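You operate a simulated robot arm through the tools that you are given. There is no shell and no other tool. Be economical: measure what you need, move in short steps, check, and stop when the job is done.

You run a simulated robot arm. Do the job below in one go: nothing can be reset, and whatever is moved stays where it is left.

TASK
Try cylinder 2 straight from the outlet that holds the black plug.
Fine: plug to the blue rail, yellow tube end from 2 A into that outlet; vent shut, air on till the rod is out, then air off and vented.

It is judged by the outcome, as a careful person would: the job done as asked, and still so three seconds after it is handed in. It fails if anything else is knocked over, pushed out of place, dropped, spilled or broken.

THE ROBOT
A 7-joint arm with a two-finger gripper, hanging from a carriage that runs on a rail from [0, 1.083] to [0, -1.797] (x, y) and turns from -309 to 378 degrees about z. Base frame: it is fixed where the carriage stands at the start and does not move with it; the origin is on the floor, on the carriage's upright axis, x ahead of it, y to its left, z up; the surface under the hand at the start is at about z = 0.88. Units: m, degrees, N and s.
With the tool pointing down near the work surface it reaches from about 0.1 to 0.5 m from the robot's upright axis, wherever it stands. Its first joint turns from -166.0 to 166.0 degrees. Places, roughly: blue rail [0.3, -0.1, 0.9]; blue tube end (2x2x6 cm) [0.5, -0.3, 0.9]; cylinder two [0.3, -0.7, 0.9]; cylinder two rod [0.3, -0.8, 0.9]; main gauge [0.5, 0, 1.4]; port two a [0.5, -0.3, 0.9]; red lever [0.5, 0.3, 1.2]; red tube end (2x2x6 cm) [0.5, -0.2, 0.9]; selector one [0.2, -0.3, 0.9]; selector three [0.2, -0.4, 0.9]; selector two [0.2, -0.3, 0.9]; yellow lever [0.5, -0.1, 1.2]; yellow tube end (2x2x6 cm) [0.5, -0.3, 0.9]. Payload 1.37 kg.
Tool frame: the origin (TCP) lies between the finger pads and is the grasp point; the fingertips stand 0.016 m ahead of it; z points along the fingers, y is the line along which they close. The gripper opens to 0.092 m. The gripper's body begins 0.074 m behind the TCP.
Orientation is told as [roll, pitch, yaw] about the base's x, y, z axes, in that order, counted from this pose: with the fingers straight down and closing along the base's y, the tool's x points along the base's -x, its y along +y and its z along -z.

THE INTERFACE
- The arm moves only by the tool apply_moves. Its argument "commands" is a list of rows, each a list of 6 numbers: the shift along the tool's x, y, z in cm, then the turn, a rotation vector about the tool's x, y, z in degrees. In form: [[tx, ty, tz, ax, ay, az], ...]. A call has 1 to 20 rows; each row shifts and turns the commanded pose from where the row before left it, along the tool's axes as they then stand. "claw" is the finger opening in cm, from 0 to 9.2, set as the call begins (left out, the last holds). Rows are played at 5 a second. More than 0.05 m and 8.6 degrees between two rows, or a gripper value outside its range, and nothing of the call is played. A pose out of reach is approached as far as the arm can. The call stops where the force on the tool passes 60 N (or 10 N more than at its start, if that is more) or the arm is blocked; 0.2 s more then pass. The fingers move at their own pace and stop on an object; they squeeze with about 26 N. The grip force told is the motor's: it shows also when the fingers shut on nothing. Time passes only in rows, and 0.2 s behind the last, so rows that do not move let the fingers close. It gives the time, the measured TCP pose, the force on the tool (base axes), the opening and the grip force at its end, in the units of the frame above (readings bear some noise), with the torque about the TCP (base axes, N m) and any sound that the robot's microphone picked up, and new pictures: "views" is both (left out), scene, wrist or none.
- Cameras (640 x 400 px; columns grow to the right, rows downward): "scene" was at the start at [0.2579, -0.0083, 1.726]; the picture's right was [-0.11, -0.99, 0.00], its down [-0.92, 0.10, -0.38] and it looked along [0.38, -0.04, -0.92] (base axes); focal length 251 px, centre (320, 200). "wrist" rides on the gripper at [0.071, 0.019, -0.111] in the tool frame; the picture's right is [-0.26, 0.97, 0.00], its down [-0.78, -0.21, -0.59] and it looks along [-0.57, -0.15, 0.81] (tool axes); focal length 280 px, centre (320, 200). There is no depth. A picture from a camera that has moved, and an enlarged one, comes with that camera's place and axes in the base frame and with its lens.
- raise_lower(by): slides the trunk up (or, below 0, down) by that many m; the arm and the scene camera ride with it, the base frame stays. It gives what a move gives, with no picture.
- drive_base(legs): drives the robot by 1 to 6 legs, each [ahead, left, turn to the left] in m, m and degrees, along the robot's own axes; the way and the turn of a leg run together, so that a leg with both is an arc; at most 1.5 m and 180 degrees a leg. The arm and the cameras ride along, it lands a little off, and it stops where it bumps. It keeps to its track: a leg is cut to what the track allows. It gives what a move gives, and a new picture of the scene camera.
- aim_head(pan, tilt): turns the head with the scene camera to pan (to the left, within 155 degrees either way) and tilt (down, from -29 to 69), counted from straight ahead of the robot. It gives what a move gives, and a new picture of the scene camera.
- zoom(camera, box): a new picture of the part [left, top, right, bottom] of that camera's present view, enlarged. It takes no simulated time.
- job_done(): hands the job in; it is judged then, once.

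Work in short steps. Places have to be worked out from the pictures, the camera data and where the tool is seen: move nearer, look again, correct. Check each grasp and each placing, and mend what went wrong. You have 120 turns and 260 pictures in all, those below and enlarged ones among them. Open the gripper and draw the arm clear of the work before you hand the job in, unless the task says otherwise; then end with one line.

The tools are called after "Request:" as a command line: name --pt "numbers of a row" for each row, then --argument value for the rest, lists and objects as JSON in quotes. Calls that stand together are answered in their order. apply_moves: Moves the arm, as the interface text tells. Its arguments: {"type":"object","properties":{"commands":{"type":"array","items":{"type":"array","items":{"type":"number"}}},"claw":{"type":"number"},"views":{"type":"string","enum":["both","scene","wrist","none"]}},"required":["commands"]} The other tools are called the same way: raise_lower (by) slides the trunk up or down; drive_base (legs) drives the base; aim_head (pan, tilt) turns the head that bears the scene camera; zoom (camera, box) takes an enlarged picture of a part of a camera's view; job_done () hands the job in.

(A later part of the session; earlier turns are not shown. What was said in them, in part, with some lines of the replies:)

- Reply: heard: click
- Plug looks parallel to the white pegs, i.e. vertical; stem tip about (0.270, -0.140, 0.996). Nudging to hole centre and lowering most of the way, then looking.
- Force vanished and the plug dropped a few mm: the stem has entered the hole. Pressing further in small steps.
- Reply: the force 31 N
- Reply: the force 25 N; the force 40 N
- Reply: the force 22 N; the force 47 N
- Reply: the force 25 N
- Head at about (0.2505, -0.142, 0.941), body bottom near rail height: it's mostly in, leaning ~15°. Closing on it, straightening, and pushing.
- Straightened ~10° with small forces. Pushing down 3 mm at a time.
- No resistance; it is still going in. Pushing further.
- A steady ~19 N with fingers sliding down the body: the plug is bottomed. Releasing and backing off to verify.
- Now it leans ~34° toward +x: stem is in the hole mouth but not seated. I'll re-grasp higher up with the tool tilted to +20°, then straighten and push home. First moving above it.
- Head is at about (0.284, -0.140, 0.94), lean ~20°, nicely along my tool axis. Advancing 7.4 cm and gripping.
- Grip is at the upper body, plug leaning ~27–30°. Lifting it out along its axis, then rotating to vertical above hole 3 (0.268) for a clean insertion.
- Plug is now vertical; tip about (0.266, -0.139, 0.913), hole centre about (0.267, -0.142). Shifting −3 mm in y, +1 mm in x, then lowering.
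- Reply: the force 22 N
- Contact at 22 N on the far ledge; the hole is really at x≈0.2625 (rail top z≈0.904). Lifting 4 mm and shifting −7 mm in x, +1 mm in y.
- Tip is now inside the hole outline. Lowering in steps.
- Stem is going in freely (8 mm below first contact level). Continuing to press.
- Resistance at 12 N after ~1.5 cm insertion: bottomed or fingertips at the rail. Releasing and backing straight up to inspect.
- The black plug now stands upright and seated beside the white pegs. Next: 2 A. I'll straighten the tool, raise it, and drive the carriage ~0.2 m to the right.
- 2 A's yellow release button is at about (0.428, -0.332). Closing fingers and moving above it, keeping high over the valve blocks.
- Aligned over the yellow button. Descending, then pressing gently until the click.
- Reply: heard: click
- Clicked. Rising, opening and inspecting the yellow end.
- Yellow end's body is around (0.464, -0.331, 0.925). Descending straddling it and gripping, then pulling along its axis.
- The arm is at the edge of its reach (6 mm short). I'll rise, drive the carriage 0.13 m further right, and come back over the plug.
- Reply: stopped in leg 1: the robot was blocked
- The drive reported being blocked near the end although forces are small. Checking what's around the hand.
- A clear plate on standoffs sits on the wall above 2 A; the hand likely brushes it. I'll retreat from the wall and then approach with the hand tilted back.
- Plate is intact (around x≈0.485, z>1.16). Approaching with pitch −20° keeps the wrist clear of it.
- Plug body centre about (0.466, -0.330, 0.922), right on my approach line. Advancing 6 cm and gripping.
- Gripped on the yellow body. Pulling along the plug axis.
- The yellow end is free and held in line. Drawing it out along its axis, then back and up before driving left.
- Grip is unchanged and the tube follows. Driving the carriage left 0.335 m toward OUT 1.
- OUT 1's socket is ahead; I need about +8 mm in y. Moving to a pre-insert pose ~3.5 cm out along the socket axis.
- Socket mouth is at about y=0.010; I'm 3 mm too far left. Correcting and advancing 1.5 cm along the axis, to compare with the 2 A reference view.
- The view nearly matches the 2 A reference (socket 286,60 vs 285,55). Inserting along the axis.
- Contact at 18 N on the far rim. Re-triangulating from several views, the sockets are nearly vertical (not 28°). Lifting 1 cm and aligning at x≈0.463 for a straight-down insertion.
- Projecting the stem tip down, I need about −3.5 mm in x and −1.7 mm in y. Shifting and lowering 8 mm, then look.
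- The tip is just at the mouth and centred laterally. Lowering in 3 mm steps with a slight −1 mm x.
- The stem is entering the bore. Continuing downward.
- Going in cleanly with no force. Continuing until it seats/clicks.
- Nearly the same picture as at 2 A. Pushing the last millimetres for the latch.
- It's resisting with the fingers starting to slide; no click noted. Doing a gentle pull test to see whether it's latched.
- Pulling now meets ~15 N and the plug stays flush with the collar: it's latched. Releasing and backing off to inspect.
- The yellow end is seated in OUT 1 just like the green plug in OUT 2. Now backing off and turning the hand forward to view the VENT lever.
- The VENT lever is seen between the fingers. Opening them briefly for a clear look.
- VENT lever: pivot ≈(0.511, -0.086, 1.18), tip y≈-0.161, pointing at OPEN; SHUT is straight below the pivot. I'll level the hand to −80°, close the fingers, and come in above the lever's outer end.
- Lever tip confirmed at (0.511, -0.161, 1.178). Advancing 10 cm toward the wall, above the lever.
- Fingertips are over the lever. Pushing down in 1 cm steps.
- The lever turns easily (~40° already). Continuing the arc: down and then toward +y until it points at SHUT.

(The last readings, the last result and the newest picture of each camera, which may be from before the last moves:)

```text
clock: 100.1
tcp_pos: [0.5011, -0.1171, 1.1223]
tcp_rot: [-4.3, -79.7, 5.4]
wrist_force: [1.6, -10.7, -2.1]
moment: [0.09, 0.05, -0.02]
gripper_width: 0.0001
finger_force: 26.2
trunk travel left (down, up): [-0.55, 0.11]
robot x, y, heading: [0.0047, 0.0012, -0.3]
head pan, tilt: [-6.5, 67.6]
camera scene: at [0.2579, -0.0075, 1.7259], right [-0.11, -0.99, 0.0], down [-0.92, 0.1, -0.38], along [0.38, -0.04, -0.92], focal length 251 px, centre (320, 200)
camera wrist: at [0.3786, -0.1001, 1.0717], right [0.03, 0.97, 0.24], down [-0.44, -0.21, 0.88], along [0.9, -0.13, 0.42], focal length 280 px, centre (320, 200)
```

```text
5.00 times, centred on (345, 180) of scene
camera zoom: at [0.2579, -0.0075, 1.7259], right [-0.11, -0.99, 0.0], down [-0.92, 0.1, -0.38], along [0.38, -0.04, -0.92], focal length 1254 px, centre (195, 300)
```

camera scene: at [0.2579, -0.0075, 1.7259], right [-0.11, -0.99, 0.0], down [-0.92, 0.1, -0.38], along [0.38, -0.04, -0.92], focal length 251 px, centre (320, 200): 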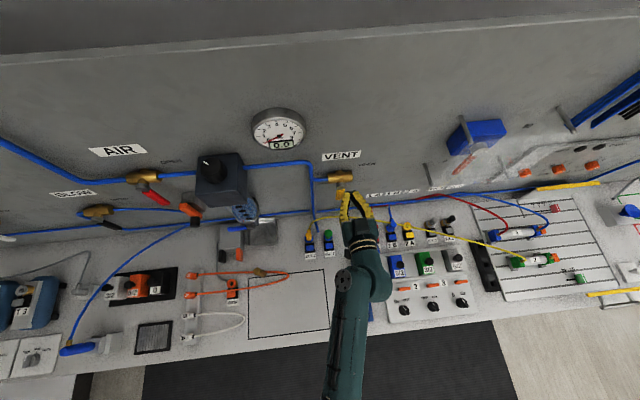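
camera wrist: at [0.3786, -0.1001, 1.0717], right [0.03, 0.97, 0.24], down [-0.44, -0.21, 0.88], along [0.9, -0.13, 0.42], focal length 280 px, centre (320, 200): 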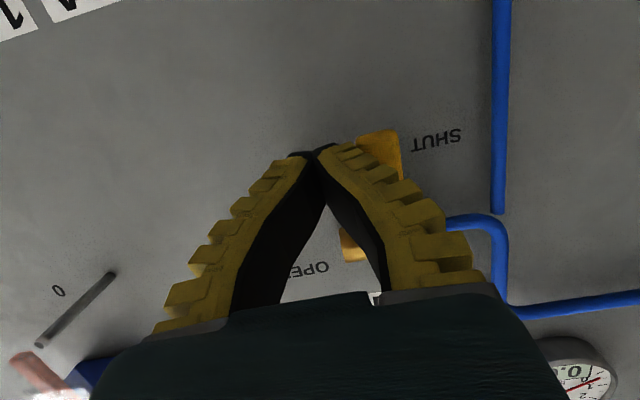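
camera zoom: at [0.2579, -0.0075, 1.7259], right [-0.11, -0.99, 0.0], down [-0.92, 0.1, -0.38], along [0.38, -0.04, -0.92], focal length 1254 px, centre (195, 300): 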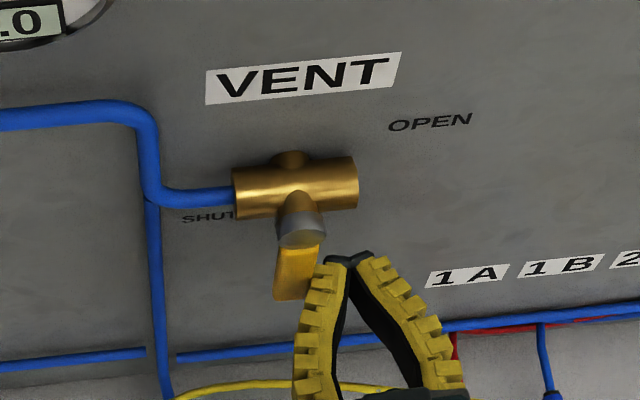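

Lever points nearly straight down and pushes back 11 N. One more small nudge to be sure it's at its stop.

Request:
apply_moves --pt "0 0.3 0 0 0 0" --pt "0 0.3 0 0 0 0" --pt "0 0 0 0 0 0" --views "none"

Request:
apply_moves --pt "0 -1.5 0 0 0 0" --pt "0 -1.5 0 0 0 0" --pt "1.7 0 -4 0 0 0" --pt "0 0 -4 0 0 0" --pt "0 0 0 0 0 0"

Request:
zoom --camera "scene" --box '[290, 140, 400, 220]'

Request:
zoom --camera "wrist" --box '[0, 0, 640, 399]'

```text
clock: 100.9
tcp_pos: [0.5, -0.1147, 1.1237]
tcp_rot: [-5.2, -79.5, 6.1]
wrist_force: [2.7, -33.8, -7.0]
moment: [0.28, 0.03, -0.15]
gripper_width: 0.0
finger_force: 25.9
trunk travel left (down, up): [-0.55, 0.11]
robot x, y, heading: [0.0019, -0.0024, -0.2]
head pan, tilt: [-6.5, 67.6]
```

```text
clock: 102.1
tcp_pos: [0.4187, -0.1393, 1.1195]
tcp_rot: [-3.7, -79.7, 4.8]
wrist_force: [-0.6, -0.3, 0.4]
moment: [0.02, 0.0, 0.01]
gripper_width: 0.0003
finger_force: 26.2
trunk travel left (down, up): [-0.55, 0.11]
robot x, y, heading: [0.0018, 0.0042, -0.0]
head pan, tilt: [-6.5, 67.6]
camera scene: at [0.2578, -0.0066, 1.7259], right [-0.11, -0.99, 0.0], down [-0.92, 0.11, -0.38], along [0.38, -0.04, -0.92], focal length 251 px, centre (320, 200)
camera wrist: at [0.2964, -0.1231, 1.0692], right [0.03, 0.97, 0.25], down [-0.44, -0.21, 0.88], along [0.9, -0.13, 0.42], focal length 280 px, centre (320, 200)
```

scene: 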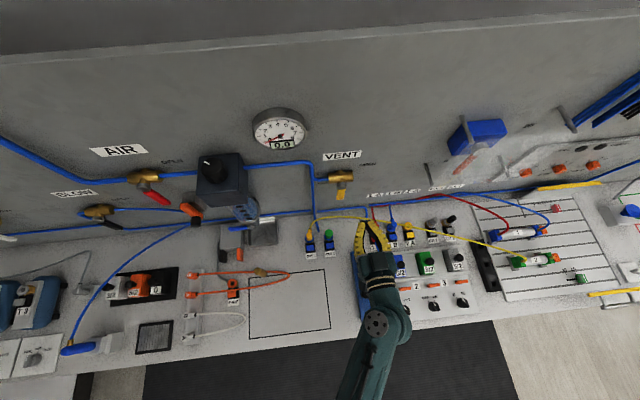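
wrist: 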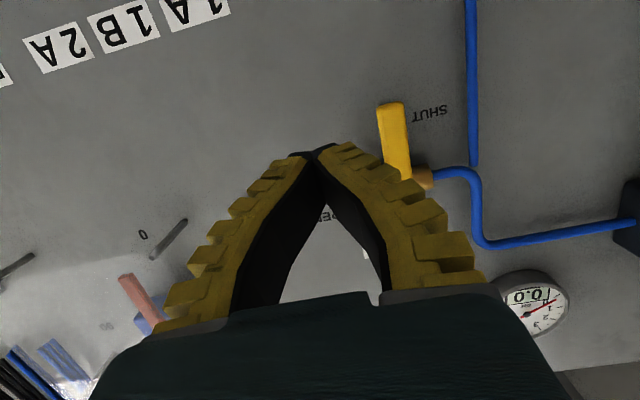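

```text
5.00 times, centred on (345, 180) of scene
camera zoom: at [0.2578, -0.0066, 1.7259], right [-0.11, -0.99, 0.0], down [-0.92, 0.11, -0.38], along [0.38, -0.04, -0.92], focal length 1254 px, centre (195, 300)
```

zoom: 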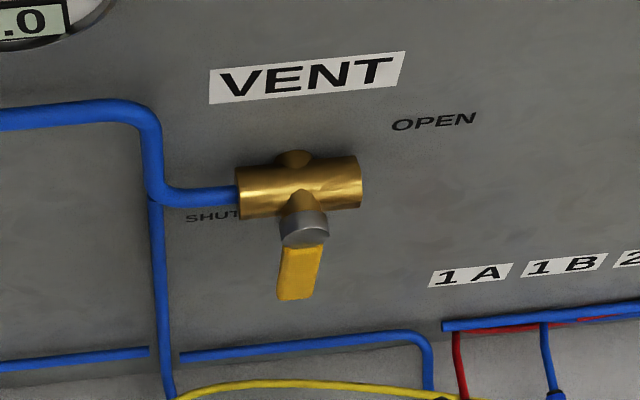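

```text
1.00 times, centred on (320, 200) of wrist (not enlarged: the box is as wide or as high as the picture)
camera zoom: at [0.2964, -0.1231, 1.0692], right [0.03, 0.97, 0.25], down [-0.44, -0.21, 0.88], along [0.9, -0.13, 0.42], focal length 280 px, centre (320, 200)
```

zoom: 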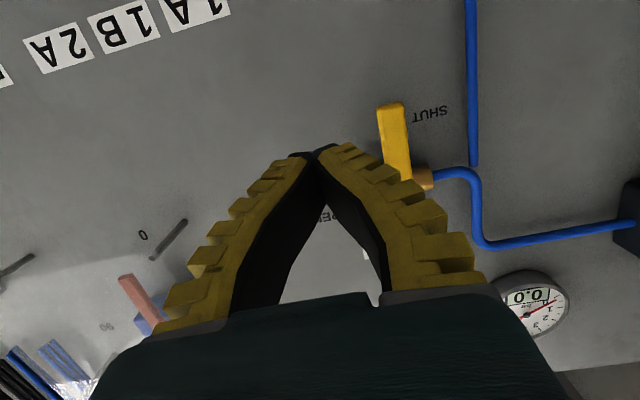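

VENT is shut (hit its stop at 34 N). Now retracting from the wall and driving left toward the AIR valve.

Request:
apply_moves --pt "0 0 -4 0 0 0" --pt "0 0 -4 0 0 0" --pt "0 0 -3 0 0 0" --pt "0 0 0 0 0 0" --views "none"

Request:
drive_base --legs '[[0, 0.42, 0]]'

Request:
zoom --camera "wrist" --box '[0, 0, 640, 399]'

Request:
zoom --camera "scene" --box '[250, 110, 450, 235]'

```text
clock: 103.1
tcp_pos: [0.3106, -0.1418, 1.1417]
tcp_rot: [-3.9, -79.7, 5.1]
wrist_force: [-0.4, 0.6, 0.8]
moment: [0.01, 0.02, 0.02]
gripper_width: 0.0
finger_force: 26.1
trunk travel left (down, up): [-0.55, 0.11]
robot x, y, heading: [0.0017, 0.005, -0.2]
head pan, tilt: [-6.5, 67.6]
```

```text
clock: 105.7
tcp_pos: [0.3115, 0.2794, 1.1407]
tcp_rot: [-3.9, -79.7, 5.1]
wrist_force: [0.0, 0.2, 0.4]
moment: [0.02, 0.02, -0.01]
gripper_width: 0.0
finger_force: 25.2
trunk travel left (down, up): [-0.55, 0.11]
robot x, y, heading: [-0.0007, 0.4231, 0.1]
head pan, tilt: [-6.5, 67.6]
camera scene: at [0.258, 0.4147, 1.726], right [-0.11, -0.99, 0.0], down [-0.92, 0.1, -0.38], along [0.38, -0.04, -0.92], focal length 251 px, centre (320, 200)
```

scene: 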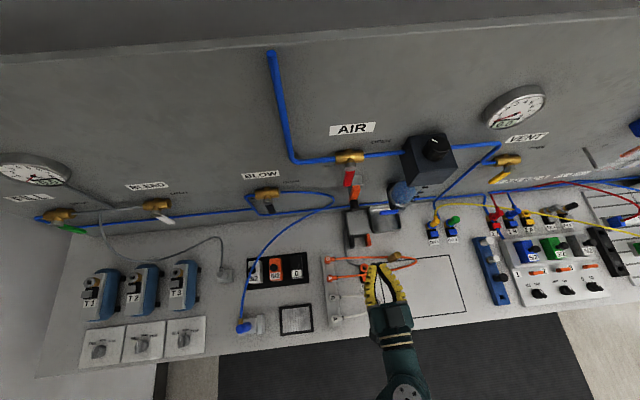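

```text
1.00 times, centred on (320, 200) of wrist (not enlarged: the box is as wide or as high as the picture)
camera zoom: at [0.1892, 0.2956, 1.0897], right [0.02, 0.97, 0.25], down [-0.44, -0.21, 0.88], along [0.9, -0.13, 0.42], focal length 280 px, centre (320, 200)
```

zoom: 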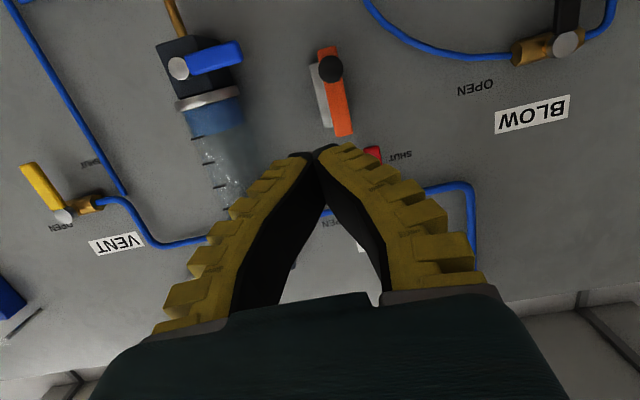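

```text
3.20 times, centred on (350, 172) of scene
camera zoom: at [0.258, 0.4147, 1.726], right [-0.11, -0.99, 0.0], down [-0.92, 0.1, -0.38], along [0.38, -0.04, -0.92], focal length 803 px, centre (224, 288)
```

zoom: 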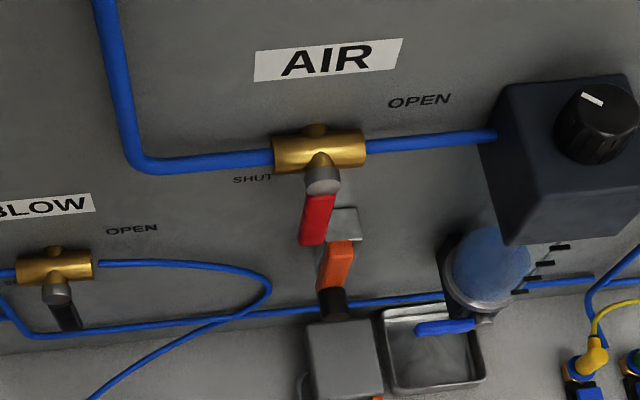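

AIR lever: pivot ≈(0.511, 0.325, 1.277), hanging down to z≈1.194. I'll come in on its left (+y) side at z≈1.22.

Request:
apply_moves --pt "-2.66 3.0 -0.47 0 0 0" --pt "-2.66 3.0 -0.47 0 0 0" --pt "-2.66 3.0 -0.47 0 0 0" --pt "-0.57 0 3.28 0 0 0" --pt "-0.57 0 3.28 0 0 0" --pt "-0.57 0 3.28 0 0 0" --pt "0 0 0 0 0 0"

Request:
zoom --camera "scene" --box '[250, 110, 450, 235]'

```text
clock: 107.2
tcp_pos: [0.4092, 0.3724, 1.2191]
tcp_rot: [-3.7, -79.7, 5.0]
wrist_force: [0.5, -0.1, -0.9]
moment: [0.04, 0.03, -0.02]
gripper_width: 0.0001
finger_force: 26.3
out of reach, approached as far as the arm can: row 3
trunk travel left (down, up): [-0.55, 0.11]
robot x, y, heading: [-0.0006, 0.4222, 0.2]
head pan, tilt: [-6.5, 67.6]
camera scene: at [0.2581, 0.4147, 1.726], right [-0.11, -0.99, 0.0], down [-0.92, 0.1, -0.38], along [0.38, -0.04, -0.92], focal length 251 px, centre (320, 200)
camera wrist: at [0.2877, 0.3884, 1.1685], right [0.02, 0.97, 0.25], down [-0.44, -0.21, 0.88], along [0.9, -0.13, 0.42], focal length 280 px, centre (320, 200)
```

scene: 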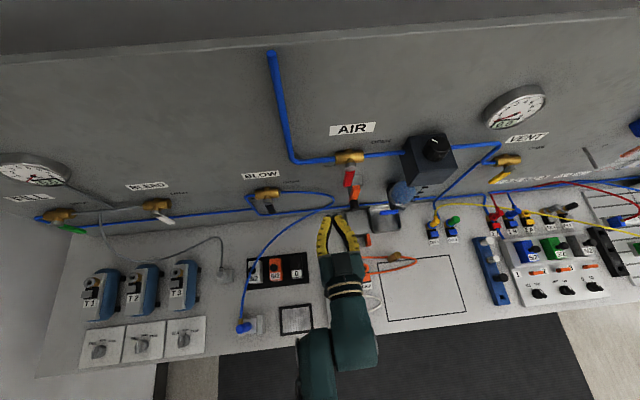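
wrist: 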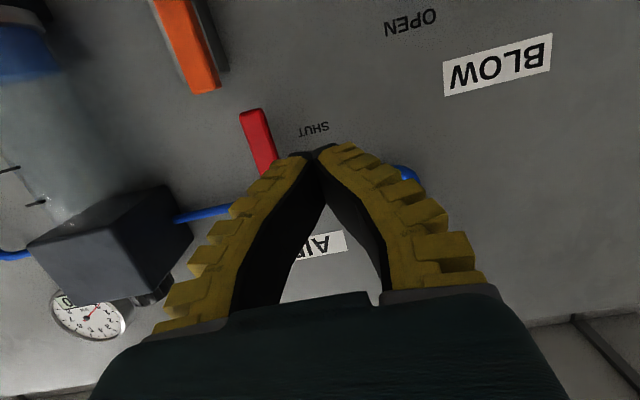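

```text
3.20 times, centred on (350, 172) of scene
camera zoom: at [0.2581, 0.4147, 1.726], right [-0.11, -0.99, 0.0], down [-0.92, 0.1, -0.38], along [0.38, -0.04, -0.92], focal length 803 px, centre (224, 288)
```

zoom: 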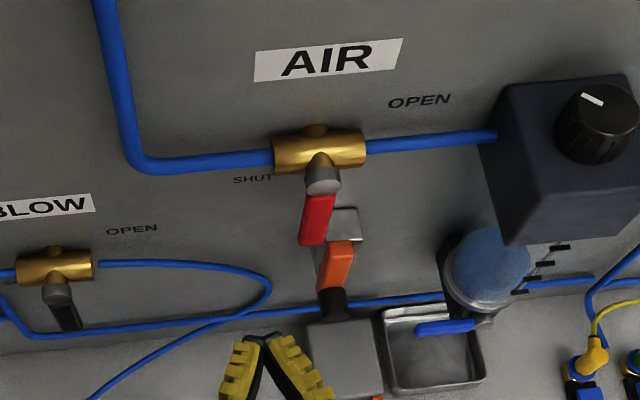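

Clear path on the lever's left side. Advancing to the wall plane, and panning the head right to be able to see cylinder 2.

Request:
apply_moves --pt "-0.57 -0.1 3.28 0 0 0" --pt "-0.57 -0.1 3.28 0 0 0" --pt "-0.48 -0.1 2.75 0 0 0" --pt "0 0 0 0 0 0" --views "wrist"

Request:
aim_head --pan -80 --tilt 32

```text
clock: 108.2
tcp_pos: [0.5056, 0.3719, 1.2182]
tcp_rot: [-3.9, -79.6, 5.0]
wrist_force: [1.1, 0.2, 1.4]
moment: [0.0, 0.03, -0.01]
gripper_width: 0.0001
finger_force: 26.0
trunk travel left (down, up): [-0.55, 0.11]
robot x, y, heading: [0.0012, 0.4221, 0.2]
head pan, tilt: [-6.5, 67.6]
camera wrist: at [0.3827, 0.3881, 1.1677], right [0.02, 0.97, 0.25], down [-0.43, -0.21, 0.88], along [0.9, -0.13, 0.42], focal length 280 px, centre (320, 200)
```

wrist: 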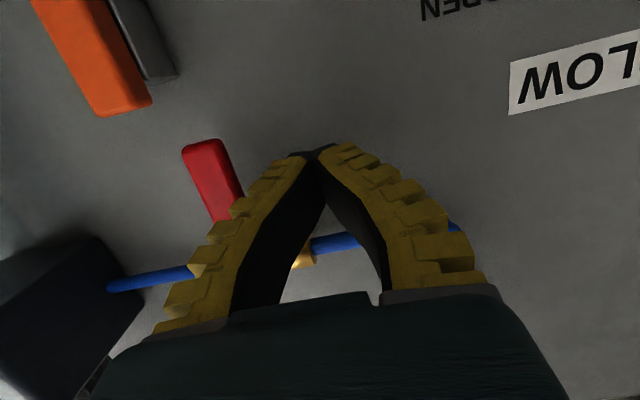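

```text
clock: 109.7
tcp_pos: [0.5048, 0.3715, 1.2186]
tcp_rot: [-3.7, -79.6, 5.0]
wrist_force: [-1.3, -0.1, 0.2]
moment: [-0.01, -0.01, -0.01]
gripper_width: 0.0
finger_force: 26.4
trunk travel left (down, up): [-0.55, 0.11]
robot x, y, heading: [0.0009, 0.4229, 0.2]
head pan, tilt: [-80.0, 32.0]
camera scene: at [0.2167, 0.333, 1.7731], right [-0.98, -0.18, 0.0], down [-0.09, 0.52, -0.85], along [0.15, -0.83, -0.53], focal length 251 px, centre (320, 200)
```

scene: 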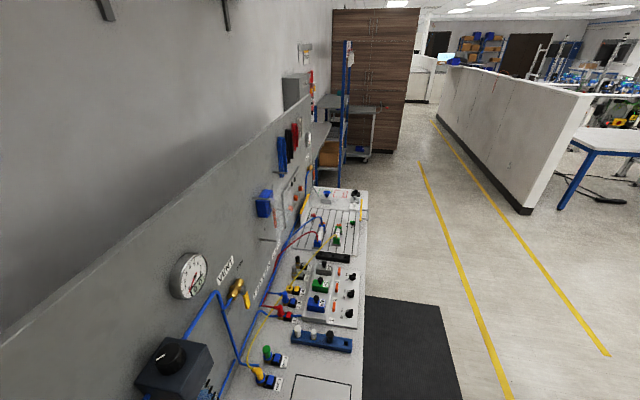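

Good view down the bench: gauge, VENT lever and cylinder 2 all visible. Enlarging the cylinder for a "before" reference.

Request:
zoom --camera "scene" --box '[300, 190, 380, 260]'

Request:
zoom --camera "scene" --box '[150, 230, 330, 390]'

```text
5.71 times, centred on (340, 225) of scene
camera zoom: at [0.2167, 0.333, 1.7731], right [-0.98, -0.18, 0.0], down [-0.09, 0.52, -0.85], along [0.15, -0.83, -0.53], focal length 1433 px, centre (206, 57)
```

zoom: 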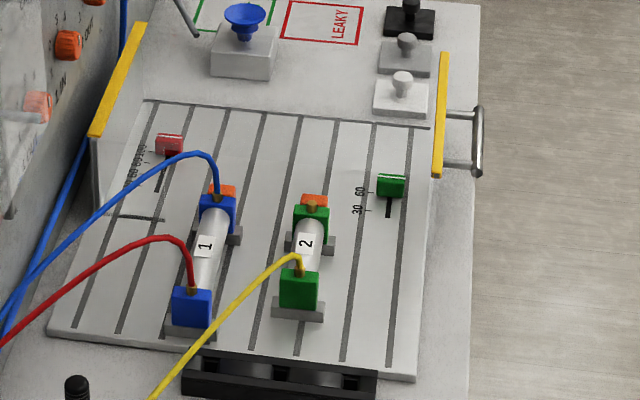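

```text
2.50 times, centred on (240, 310) of scene
camera zoom: at [0.2167, 0.333, 1.7731], right [-0.98, -0.18, 0.0], down [-0.09, 0.52, -0.85], along [0.15, -0.83, -0.53], focal length 627 px, centre (520, -75)
```

zoom: 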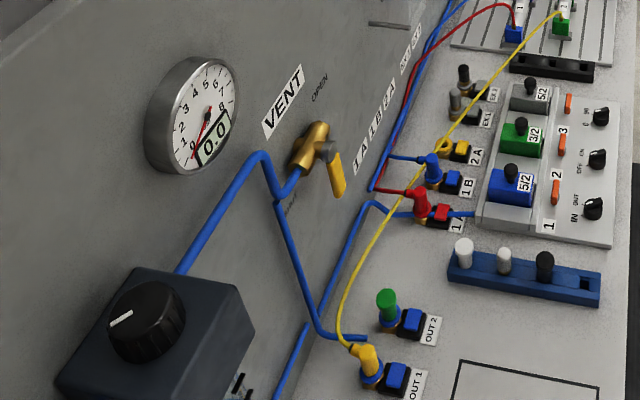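

Reference taken: rod in, gauge 0.0, path ahead of the rod clear. Now pushing the AIR lever toward −y and up along its arc.

Request:
apply_moves --pt "0 -2.5 0 0 0 0" --pt "0 -1 0 0 0 0" --pt "0 -1 0 0 0 0" --pt "-0.2 -1.2 -0.04 0 0 0" --pt "-0.4 -1.2 -0.07 0 0 0" --pt "-0.7 -1.1 -0.13 0 0 0" --pt "-0.8 -1.0 -0.14 0 0 0" --pt "0 0 0 0 0 0"

Request:
zoom --camera "scene" --box '[300, 190, 380, 260]'

```text
clock: 111.5
tcp_pos: [0.507, 0.2816, 1.2403]
tcp_rot: [-4.1, -79.6, 5.4]
wrist_force: [-0.4, 0.4, -0.2]
moment: [0.03, -0.01, 0.0]
gripper_width: 0.0002
finger_force: 26.0
trunk travel left (down, up): [-0.55, 0.11]
robot x, y, heading: [-0.0005, 0.4256, -0.0]
head pan, tilt: [-80.0, 32.0]
camera scene: at [0.2166, 0.3329, 1.7732], right [-0.98, -0.17, 0.0], down [-0.09, 0.52, -0.85], along [0.15, -0.83, -0.53], focal length 251 px, centre (320, 200)
camera wrist: at [0.3839, 0.2976, 1.1903], right [0.02, 0.97, 0.25], down [-0.44, -0.21, 0.88], along [0.9, -0.13, 0.42], focal length 280 px, centre (320, 200)
```

scene: 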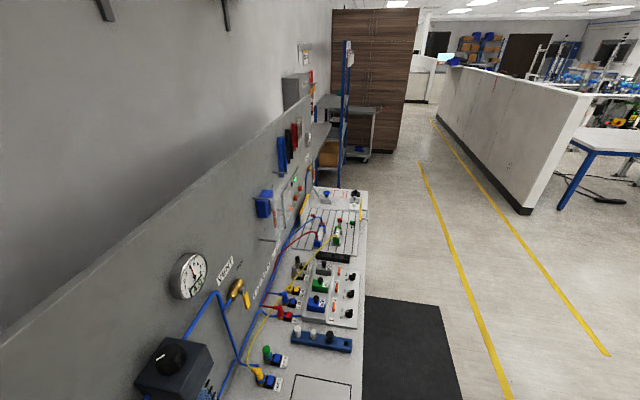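
wrist: 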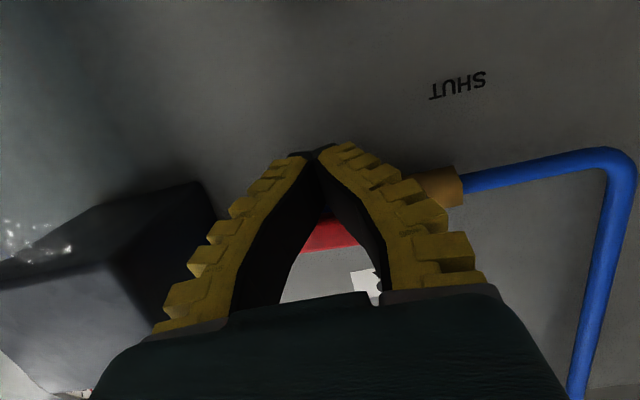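

```text
5.71 times, centred on (340, 225) of scene
camera zoom: at [0.2166, 0.3329, 1.7732], right [-0.98, -0.17, 0.0], down [-0.09, 0.52, -0.85], along [0.15, -0.83, -0.53], focal length 1433 px, centre (206, 57)
```

zoom: 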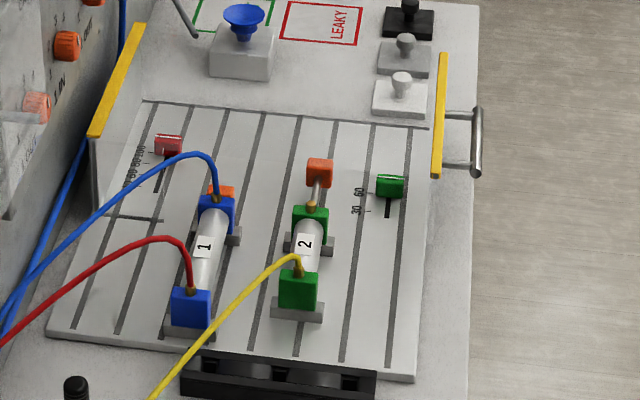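

Rod of cylinder 2 is extending. Completing the lever opening a little and waiting to see the final rod position and gauge.

Request:
apply_moves --pt "-0.8 -0.5 -0.14 0 0 0" --pt "-0.7 -0.2 -0.12 0 0 0" --pt "0 0 0 0 0 0" --pt "0 0 0 0 0 0" --pt "0 0 0 0 0 0" --pt "0 0 0 0 0 0" --views "wrist"

Request:
zoom --camera "scene" --box '[300, 190, 380, 260]'

Request:
zoom --camera "scene" --box '[160, 240, 280, 320]'

```text
clock: 112.9
tcp_pos: [0.503, 0.2765, 1.2459]
tcp_rot: [-1.5, -78.5, 2.8]
wrist_force: [1.7, 4.4, -33.4]
moment: [-0.07, 0.04, 0.0]
gripper_width: 0.0062
finger_force: 27.8
trunk travel left (down, up): [-0.55, 0.11]
robot x, y, heading: [-0.0007, 0.4222, 0.1]
head pan, tilt: [-80.0, 32.0]
camera wrist: at [0.3802, 0.2938, 1.1979], right [0.03, 0.97, 0.25], down [-0.41, -0.22, 0.88], along [0.91, -0.13, 0.39], focal length 280 px, centre (320, 200)
```

wrist: 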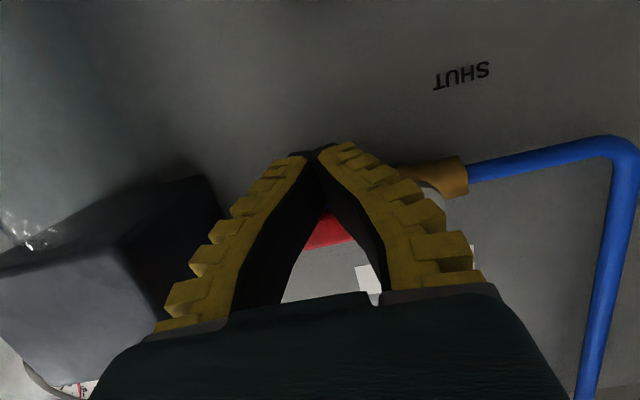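

```text
5.71 times, centred on (340, 225) of scene
camera zoom: at [0.2159, 0.3334, 1.7726], right [-0.98, -0.17, 0.0], down [-0.09, 0.52, -0.85], along [0.15, -0.83, -0.53], focal length 1433 px, centre (206, 57)
```

zoom: 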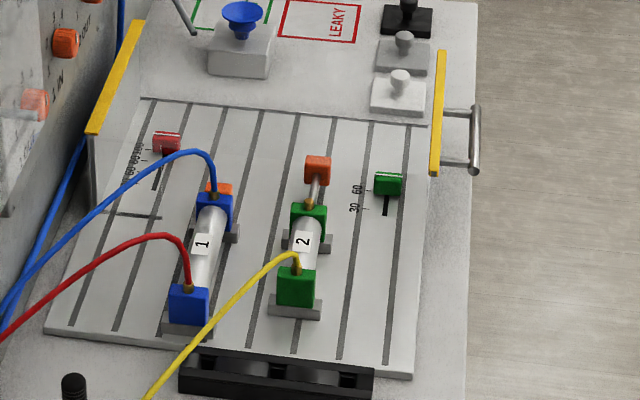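

```text
5.00 times, centred on (220, 280) of scene
camera zoom: at [0.2159, 0.3334, 1.7726], right [-0.98, -0.17, 0.0], down [-0.09, 0.52, -0.85], along [0.15, -0.83, -0.53], focal length 1254 px, centre (820, -200)
```

zoom: 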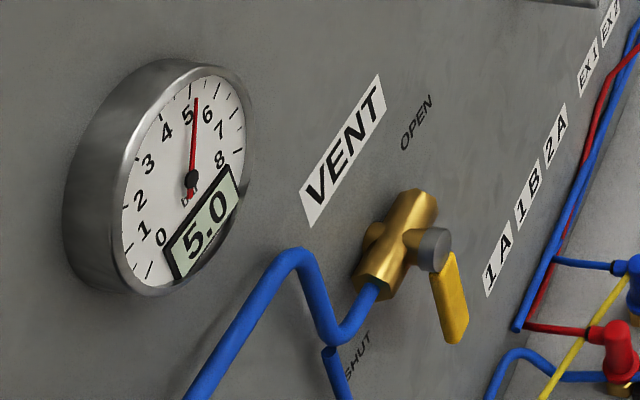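

Gauge reads 5.0 bar, the rod of cylinder 2 is fully out, lever at its stop. Now moving the fingers out and above the AIR lever to shut it.

Request:
apply_moves --pt "2.5 0 0.44 0 0 0" --pt "0.57 0 -3.28 0 0 0" --pt "0.57 0 -3.28 0 0 0" --pt "0.57 0 -3.28 0 0 0" --pt "-3.94 -0.2 -0.7 0 0 0" --pt "-3.94 -0.2 -0.7 0 0 0" --pt "-3.94 -0.2 -0.7 0 0 0" --pt "0 0 0 0 0 0" --views "wrist"

```text
clock: 114.7
tcp_pos: [0.4078, 0.267, 1.3522]
tcp_rot: [-3.7, -79.7, 5.1]
wrist_force: [-0.6, -0.1, 0.5]
moment: [0.02, 0.0, 0.01]
gripper_width: 0.0003
finger_force: 27.6
trunk travel left (down, up): [-0.55, 0.11]
robot x, y, heading: [-0.0018, 0.4246, 0.2]
head pan, tilt: [-80.0, 32.0]
camera wrist: at [0.2854, 0.2831, 1.3018], right [0.03, 0.97, 0.25], down [-0.44, -0.21, 0.88], along [0.9, -0.13, 0.42], focal length 280 px, centre (320, 200)
```

wrist: 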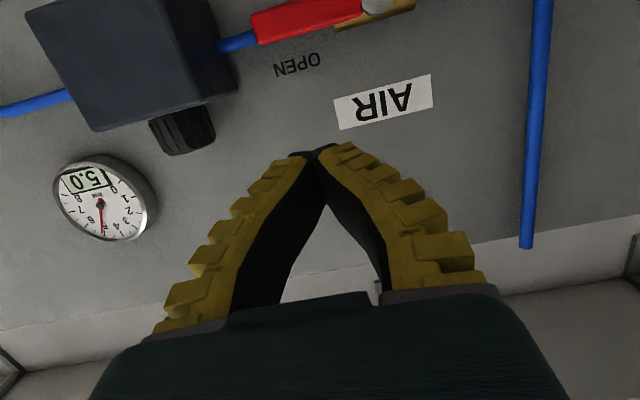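

Lever now lies from y≈0.241 to 0.325 at z≈1.27. Advancing above it, then pushing down and over to SHUT.

Request:
apply_moves --pt "-0.57 0.15 3.28 0 0 0" --pt "-0.57 0.1 3.28 0 0 0" --pt "-0.46 0.1 2.65 0 0 0" --pt "0 0 0 0 0 0" --views "wrist"

Request:
apply_moves --pt "1.97 0 0.35 0 0 0" --pt "1.97 0 0.35 0 0 0" --pt "0.985 0 0.174 0 0 0" --pt "0.985 0 0.174 0 0 0" --pt "0.985 0 0.174 0 0 0" --pt "0.985 0 0.174 0 0 0" --pt "0 0 0 0 0 0" --views "wrist"

```text
clock: 115.7
tcp_pos: [0.5023, 0.2726, 1.3513]
tcp_rot: [-3.8, -79.6, 5.1]
wrist_force: [-0.3, 0.6, -0.2]
moment: [-0.02, 0.0, 0.01]
gripper_width: 0.0
finger_force: 28.0
trunk travel left (down, up): [-0.55, 0.11]
robot x, y, heading: [0.0033, 0.4206, 0.1]
head pan, tilt: [-80.0, 32.0]
camera wrist: at [0.3789, 0.2887, 1.3007], right [0.02, 0.97, 0.25], down [-0.43, -0.21, 0.88], along [0.9, -0.13, 0.42], focal length 280 px, centre (320, 200)
```

wrist: 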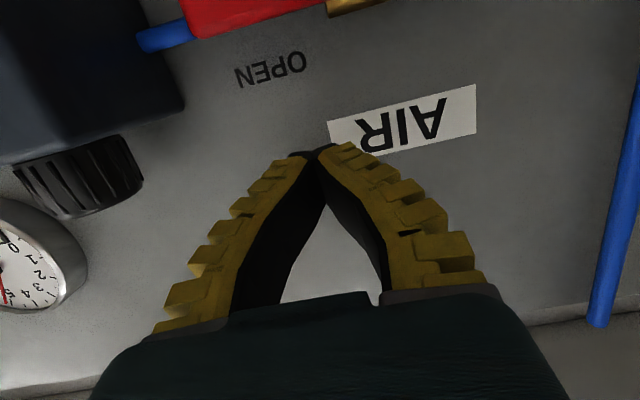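

```text
clock: 117.3
tcp_pos: [0.5002, 0.2723, 1.2714]
tcp_rot: [-3.7, -79.7, 4.8]
wrist_force: [0.2, 0.1, -0.6]
moment: [0.03, -0.02, 0.0]
gripper_width: 0.0
finger_force: 28.0
trunk travel left (down, up): [-0.55, 0.11]
robot x, y, heading: [0.001, 0.4247, -0.1]
head pan, tilt: [-80.0, 32.0]
camera wrist: at [0.3774, 0.2885, 1.2203], right [0.03, 0.97, 0.25], down [-0.43, -0.21, 0.88], along [0.9, -0.13, 0.42], focal length 280 px, centre (320, 200)
```

wrist: 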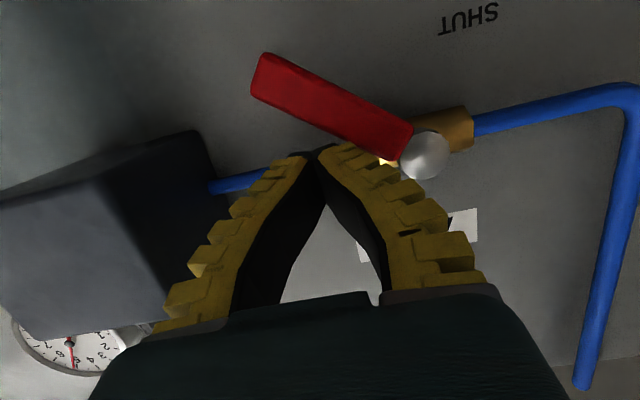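

The red lever is moving down. Continuing the arc to SHUT.

Request:
apply_moves --pt "0.985 0 0.174 0 0 0" --pt "0.985 0 0.174 0 0 0" --pt "0.985 0.5 0.174 0 0 0" --pt "0.985 0.5 0.174 0 0 0" --pt "0.985 0.6 0.174 0 0 0" --pt "0.2 0.7 0.05 0 0 0" --pt "0 0.5 0 0 0 0" --pt "0 0 0 0 0 0" --views "wrist"

```text
clock: 119.1
tcp_pos: [0.4993, 0.2945, 1.2198]
tcp_rot: [-5.4, -79.6, 6.2]
wrist_force: [0.4, -26.6, -1.5]
moment: [0.3, -0.01, -0.17]
gripper_width: 0.0
finger_force: 27.3
trunk travel left (down, up): [-0.55, 0.11]
robot x, y, heading: [-0.0, 0.424, 0.1]
head pan, tilt: [-80.0, 32.0]
camera wrist: at [0.3762, 0.3114, 1.1689], right [0.03, 0.97, 0.24], down [-0.44, -0.21, 0.88], along [0.9, -0.13, 0.42], focal length 280 px, centre (320, 200)
```

wrist: 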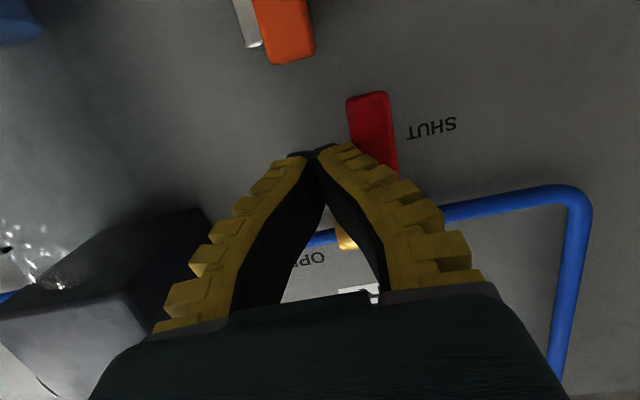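

AIR is shut at its stop (27 N). Backing off and driving right to VENT.

Request:
apply_moves --pt "0 -1.2 0 0 0 0" --pt "0.57 0 -3.28 0 0 0" --pt "0.57 0 -3.28 0 0 0" --pt "0.57 0 -3.28 0 0 0" --pt "0.57 0 -3.28 0 0 0" --pt "0.57 0 -3.28 0 0 0" --pt "4 0 0 0 0 0" --pt "3 0 0 0 0 0" --pt "0 0 0 0 0 0" --views "wrist"

Request:
drive_base --legs '[[0, -0.33, 0]]'

Request:
aim_head --pan -50 --tilt 45

```text
clock: 121.1
tcp_pos: [0.322, 0.2842, 1.1514]
tcp_rot: [-3.8, -79.7, 5.0]
wrist_force: [0.9, 0.7, 0.3]
moment: [-0.02, 0.02, 0.01]
gripper_width: 0.0
finger_force: 28.2
trunk travel left (down, up): [-0.55, 0.11]
robot x, y, heading: [0.0019, 0.4209, -0.1]
head pan, tilt: [-80.0, 32.0]
camera wrist: at [0.1992, 0.2997, 1.1009], right [0.02, 0.97, 0.25], down [-0.44, -0.21, 0.88], along [0.9, -0.13, 0.42], focal length 280 px, centre (320, 200)
```

wrist: 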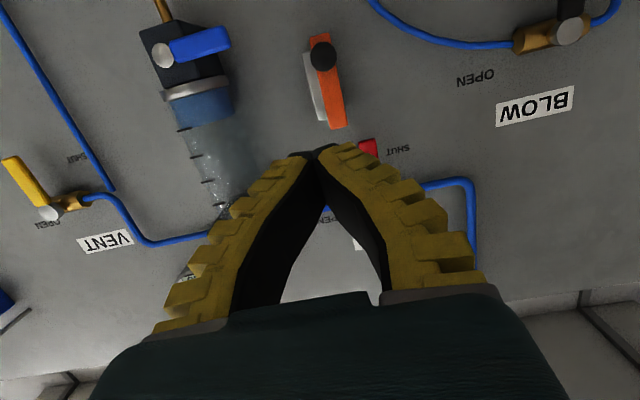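

```text
clock: 123.3
tcp_pos: [0.3222, -0.0487, 1.1524]
tcp_rot: [-3.7, -79.7, 5.1]
wrist_force: [0.3, -1.3, 0.1]
moment: [-0.01, 0.02, -0.03]
gripper_width: 0.0
finger_force: 28.0
trunk travel left (down, up): [-0.55, 0.11]
robot x, y, heading: [-0.001, 0.0891, 0.3]
head pan, tilt: [-80.0, 32.0]
camera scene: at [0.2168, 0.0007, 1.7732], right [-0.98, -0.18, 0.0], down [-0.09, 0.52, -0.85], along [0.15, -0.83, -0.53], focal length 251 px, centre (320, 200)
```

scene: 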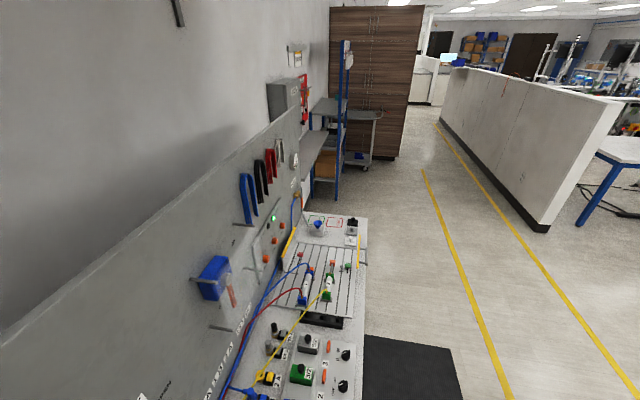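

```text
clock: 124.3
tcp_pos: [0.3229, -0.0486, 1.1528]
tcp_rot: [-3.8, -79.7, 5.1]
wrist_force: [0.1, 0.2, 0.3]
moment: [0.0, -0.02, 0.0]
gripper_width: 0.0001
finger_force: 27.9
trunk travel left (down, up): [-0.55, 0.11]
robot x, y, heading: [-0.0013, 0.089, 0.4]
head pan, tilt: [-50.0, 45.0]
camera scene: at [0.2533, 0.0266, 1.7537], right [-0.76, -0.64, 0.0], down [-0.46, 0.54, -0.71], along [0.46, -0.54, -0.71], focal length 251 px, centre (320, 200)
```

scene: 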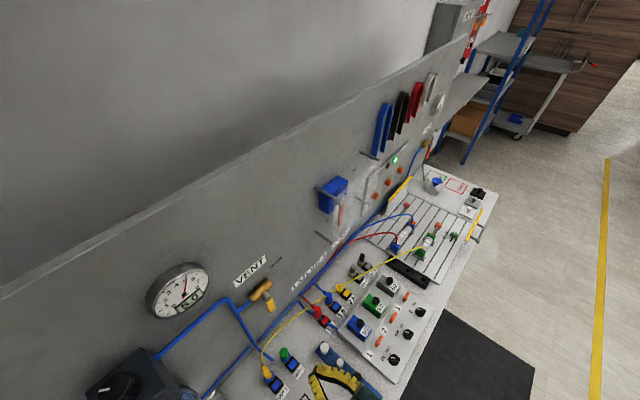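

Moving into position on the left side of the VENT lever (y≈-0.045, z≈1.12).

Request:
apply_moves --pt "3.25 0 0.57 0 0 0" --pt "-0.57 0 3.28 0 0 0" --pt "-0.57 0 3.28 0 0 0" --pt "-0.57 0 3.28 0 0 0" --pt "-0.57 0 3.28 0 0 0" --pt "0 0 0 0 0 0" --views "wrist"

Request:
zoom --camera "scene" --box '[130, 230, 330, 360]'

```text
clock: 125.7
tcp_pos: [0.456, -0.0457, 1.1174]
tcp_rot: [-3.8, -79.7, 5.1]
wrist_force: [0.8, 0.1, -0.6]
moment: [-0.01, -0.01, 0.0]
gripper_width: 0.0
finger_force: 27.9
trunk travel left (down, up): [-0.55, 0.11]
robot x, y, heading: [0.0006, 0.0884, 0.4]
head pan, tilt: [-50.0, 45.0]
camera wrist: at [0.3323, -0.03, 1.0667], right [0.02, 0.97, 0.25], down [-0.43, -0.21, 0.88], along [0.9, -0.13, 0.42], focal length 280 px, centre (320, 200)
```

wrist: 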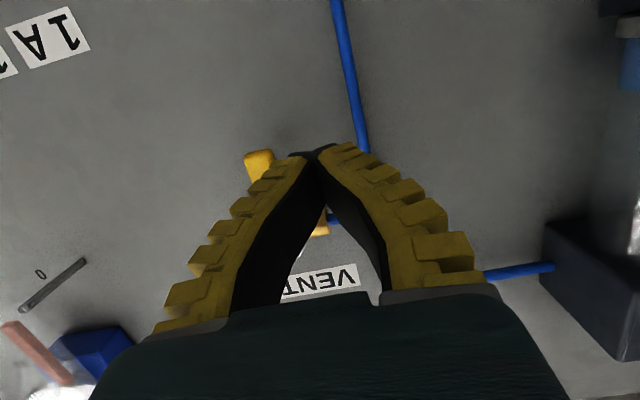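

```text
3.08 times, centred on (230, 295) of scene
camera zoom: at [0.2535, 0.0267, 1.7537], right [-0.76, -0.65, 0.0], down [-0.46, 0.54, -0.71], along [0.46, -0.54, -0.71], focal length 772 px, centre (597, -92)
```

zoom: 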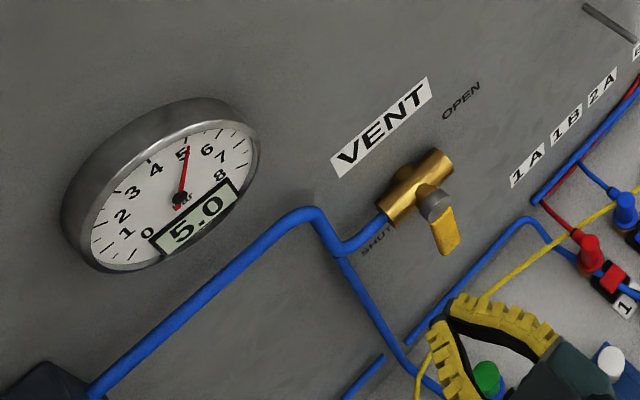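

Still 5.0 bar held (air off). Advancing the last 4.6 cm and sweeping the VENT lever to OPEN.

Request:
apply_moves --pt "-0.57 0 3.28 0 0 0" --pt "-0.22 0 1.3 0 0 0" --pt "0 -2 0 0 0 0" --pt "0 -1 0 0 0 0" --pt "0 -1 0 0 0 0" --pt "-0.2 -1.2 -0.04 0 0 0" --pt "-0.4 -1.2 -0.07 0 0 0" --pt "-0.7 -1.1 -0.13 0 0 0" --pt "-0.8 -1.0 -0.14 0 0 0" --pt "-0.8 -0.5 -0.14 0 0 0" --pt "0 0 0 0 0 0" --views "wrist"

Request:
zoom --camera "scene" --box '[130, 230, 330, 360]'

Request:
zoom --camera "scene" --box '[350, 170, 510, 290]'

```text
clock: 128.1
tcp_pos: [0.5029, -0.1343, 1.1486]
tcp_rot: [-3.8, -79.8, 5.2]
wrist_force: [-0.7, 0.9, -1.2]
moment: [-0.01, 0.04, -0.03]
gripper_width: 0.0001
finger_force: 28.0
trunk travel left (down, up): [-0.55, 0.11]
robot x, y, heading: [-0.0025, 0.0905, 0.1]
head pan, tilt: [-50.0, 45.0]
camera wrist: at [0.3813, -0.1185, 1.0972], right [0.02, 0.97, 0.25], down [-0.43, -0.21, 0.88], along [0.9, -0.13, 0.42], focal length 280 px, centre (320, 200)
```

wrist: 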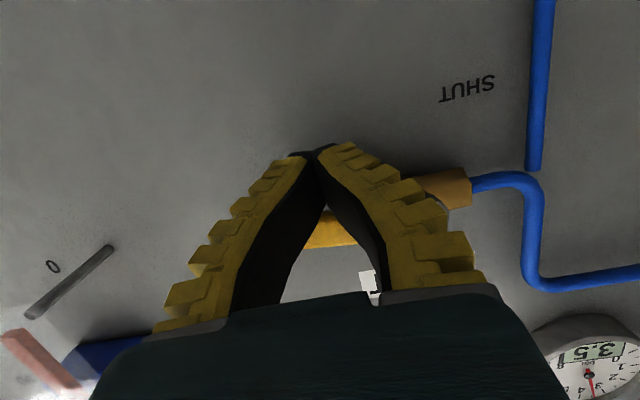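

```text
3.08 times, centred on (230, 295) of scene
camera zoom: at [0.2534, 0.0267, 1.7537], right [-0.76, -0.65, 0.0], down [-0.46, 0.54, -0.71], along [0.46, -0.54, -0.71], focal length 772 px, centre (597, -92)
```

zoom: 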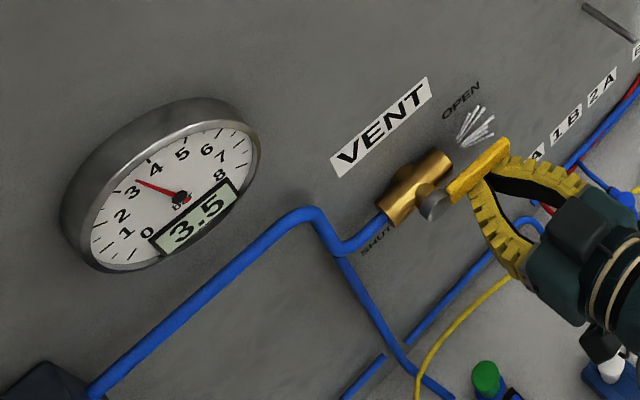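

```text
3.33 times, centred on (430, 230) of scene
camera zoom: at [0.2534, 0.0267, 1.7537], right [-0.76, -0.65, 0.0], down [-0.46, 0.54, -0.71], along [0.46, -0.54, -0.71], focal length 836 px, centre (-47, 100)
```

zoom: 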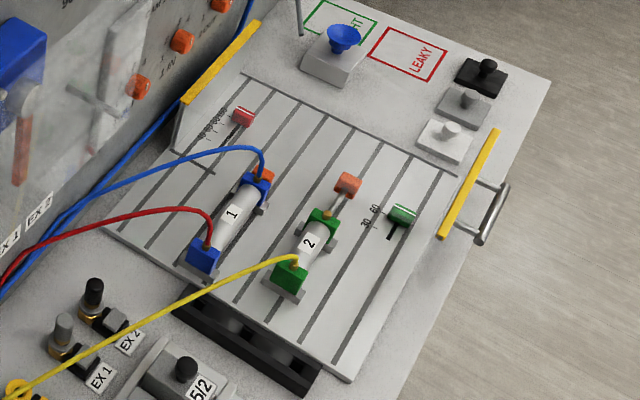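

Venting: gauge is falling (3.5 bar). Nudging the lever fully to OPEN and waiting for pressure to reach zero.

Request:
apply_moves --pt "-0.3 0 -0.05 0 0 0" --pt "-0.3 0 -0.05 0 0 0" --pt "0 0 0 0 0 0" --pt "0 0 0 0 0 0" --pt "0 0 0 0 0 0" --pt "0 0 0 0 0 0" --pt "0 0 0 0 0 0" --pt "0 0 0 0 0 0" --pt "0 0 0 0 0 0" --pt "0 0 0 0 0 0" --views "none"

Request:
apply_moves --pt "2.2 0 0.4 0 0 0" --pt "0.57 0 -3.28 0 0 0" --pt "0.57 0 -3.28 0 0 0" --pt "0.57 0 -3.28 0 0 0" --pt "0.57 0 -3.28 0 0 0" --pt "0.57 0 -3.28 0 0 0" --pt "0 0 0 0 0 0" --claw 4 --views "wrist"

Request:
zoom --camera "scene" --box '[130, 230, 330, 360]'

Request:
zoom --camera "scene" --box '[350, 170, 510, 290]'

```text
clock: 130.3
tcp_pos: [0.5037, -0.1345, 1.1532]
tcp_rot: [-3.7, -79.7, 5.1]
wrist_force: [-0.3, 0.2, -0.3]
moment: [0.03, -0.02, -0.02]
gripper_width: 0.0003
finger_force: 27.8
trunk travel left (down, up): [-0.55, 0.11]
robot x, y, heading: [-0.0017, 0.0901, 0.2]
head pan, tilt: [-50.0, 45.0]
```

```text
clock: 131.9
tcp_pos: [0.3356, -0.139, 1.1326]
tcp_rot: [-3.8, -79.7, 5.1]
wrist_force: [0.6, 0.0, 0.0]
moment: [-0.02, -0.01, 0.0]
gripper_width: 0.0434
finger_force: 2.3
trunk travel left (down, up): [-0.55, 0.11]
robot x, y, heading: [-0.001, 0.093, 0.1]
head pan, tilt: [-50.0, 45.0]
camera wrist: at [0.2144, -0.1225, 1.0815], right [0.02, 0.97, 0.25], down [-0.44, -0.21, 0.88], along [0.9, -0.13, 0.42], focal length 280 px, centre (320, 200)
```

wrist: 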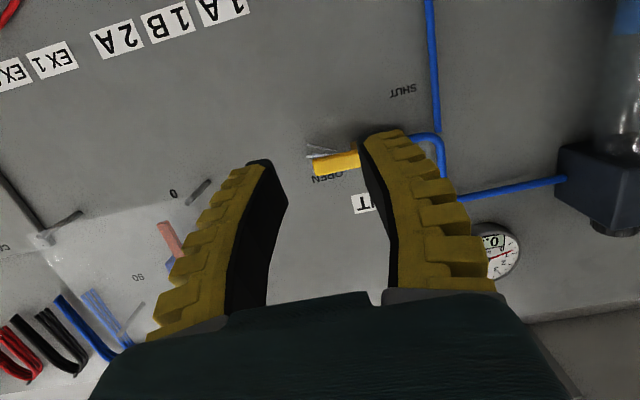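

```text
3.08 times, centred on (230, 295) of scene
camera zoom: at [0.2534, 0.0267, 1.7537], right [-0.76, -0.65, 0.0], down [-0.46, 0.54, -0.71], along [0.46, -0.54, -0.71], focal length 772 px, centre (597, -92)
```

zoom: 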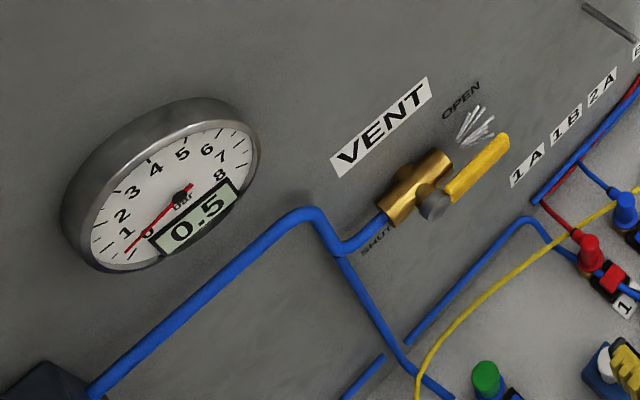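

```text
3.33 times, centred on (430, 230) of scene
camera zoom: at [0.2534, 0.0267, 1.7537], right [-0.76, -0.65, 0.0], down [-0.46, 0.54, -0.71], along [0.46, -0.54, -0.71], focal length 836 px, centre (-47, 100)
```

zoom: 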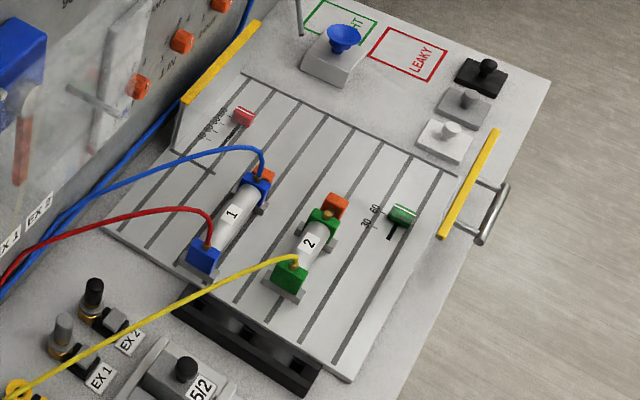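

Pressure is down to 0.5 and falling; the rod (spring return) is back. Drawing the arm back clear and waiting, then a last check of gauge, plug and tube.

Request:
apply_moves --pt "-0.5 0 -3.3 0 0 0" --pt "-0.5 0 -3.3 0 0 0" --pt "0 0 0 0 0 0" --pt "0 0 0 0 0 0" --pt "0 0 0 0 0 0" --pt "0 0 0 0 0 0" --pt "0 0 0 0 0 0" --pt "0 0 0 0 0 0" --pt "0 0 0 0 0 0" --pt "0 0 0 0 0 0" --pt "0 0 0 0 0 0" --pt "0 0 0 0 0 0" --views "none"

Request:
aim_head --pan 0 --tilt 60

Request:
zoom --camera "scene" --box '[130, 100, 450, 300]'

Request:
zoom --camera "scene" --box '[300, 190, 480, 330]'

```text
clock: 134.5
tcp_pos: [0.275, -0.1405, 1.153]
tcp_rot: [-3.7, -79.7, 5.1]
wrist_force: [0.3, 0.2, -0.5]
moment: [0.01, 0.0, 0.0]
gripper_width: 0.0429
finger_force: 2.8
trunk travel left (down, up): [-0.55, 0.11]
robot x, y, heading: [-0.0023, 0.0919, -0.1]
head pan, tilt: [-50.0, 45.0]
```

```text
clock: 135.6
tcp_pos: [0.2741, -0.1402, 1.1551]
tcp_rot: [-3.6, -79.8, 5.1]
wrist_force: [0.2, -0.2, -0.5]
moment: [0.0, 0.02, 0.01]
gripper_width: 0.0435
finger_force: 2.6
trunk travel left (down, up): [-0.55, 0.11]
robot x, y, heading: [0.0006, 0.0893, -0.1]
head pan, tilt: [0.0, 60.0]
camera scene: at [0.2676, 0.089, 1.7342], right [0.0, -1.0, 0.0], down [-0.87, 0.0, -0.5], along [0.5, 0.0, -0.87], focal length 251 px, centre (320, 200)
```

scene: 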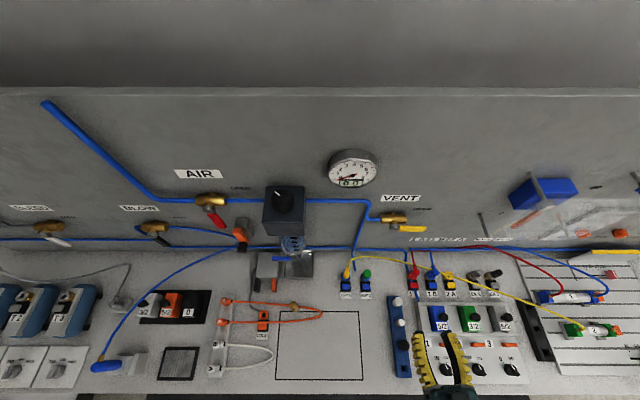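

```text
2.00 times, centred on (290, 200) of scene
camera zoom: at [0.2676, 0.089, 1.7342], right [0.0, -1.0, 0.0], down [-0.87, 0.0, -0.5], along [0.5, 0.0, -0.87], focal length 502 px, centre (380, 200)
```

zoom: 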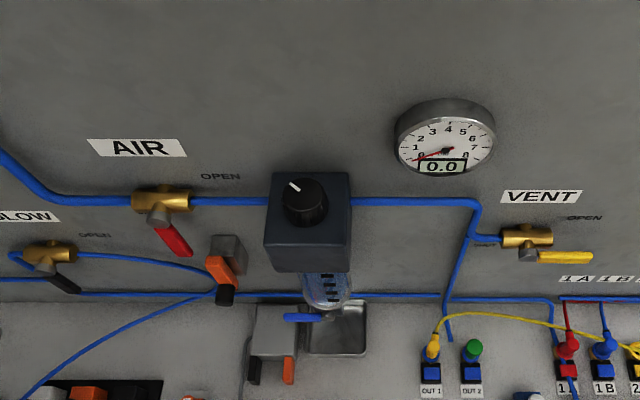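

```text
2.86 times, centred on (390, 260) of scene
camera zoom: at [0.2676, 0.089, 1.7342], right [0.0, -1.0, 0.0], down [-0.87, 0.0, -0.5], along [0.5, 0.0, -0.87], focal length 717 px, centre (120, 29)
```

zoom: 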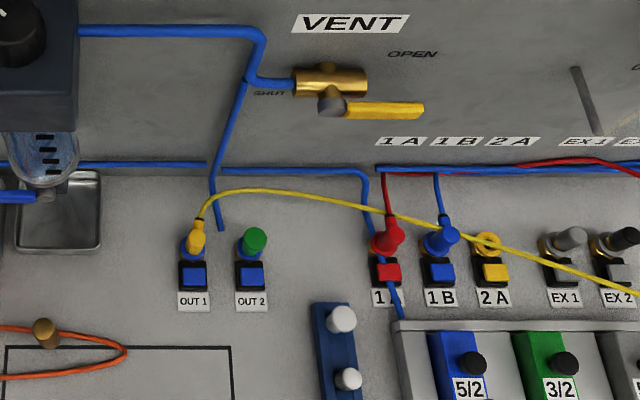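

Everything is as asked: gauge 0.0, AIR shut, VENT open, yellow end in OUT 1, black plug in the blue rail, and the arm open and clear. Handing in.

Request:
job_done

```text
The job is handed in.
```

Cylinder 2 works straight from OUT 1: at 5.0 bar its rod came fully out. Air is now off and vented to 0.0 bar, and the rod went back in on venting. The black plug is in the blue rail and the yellow tube end from 2 A is in OUT 1.
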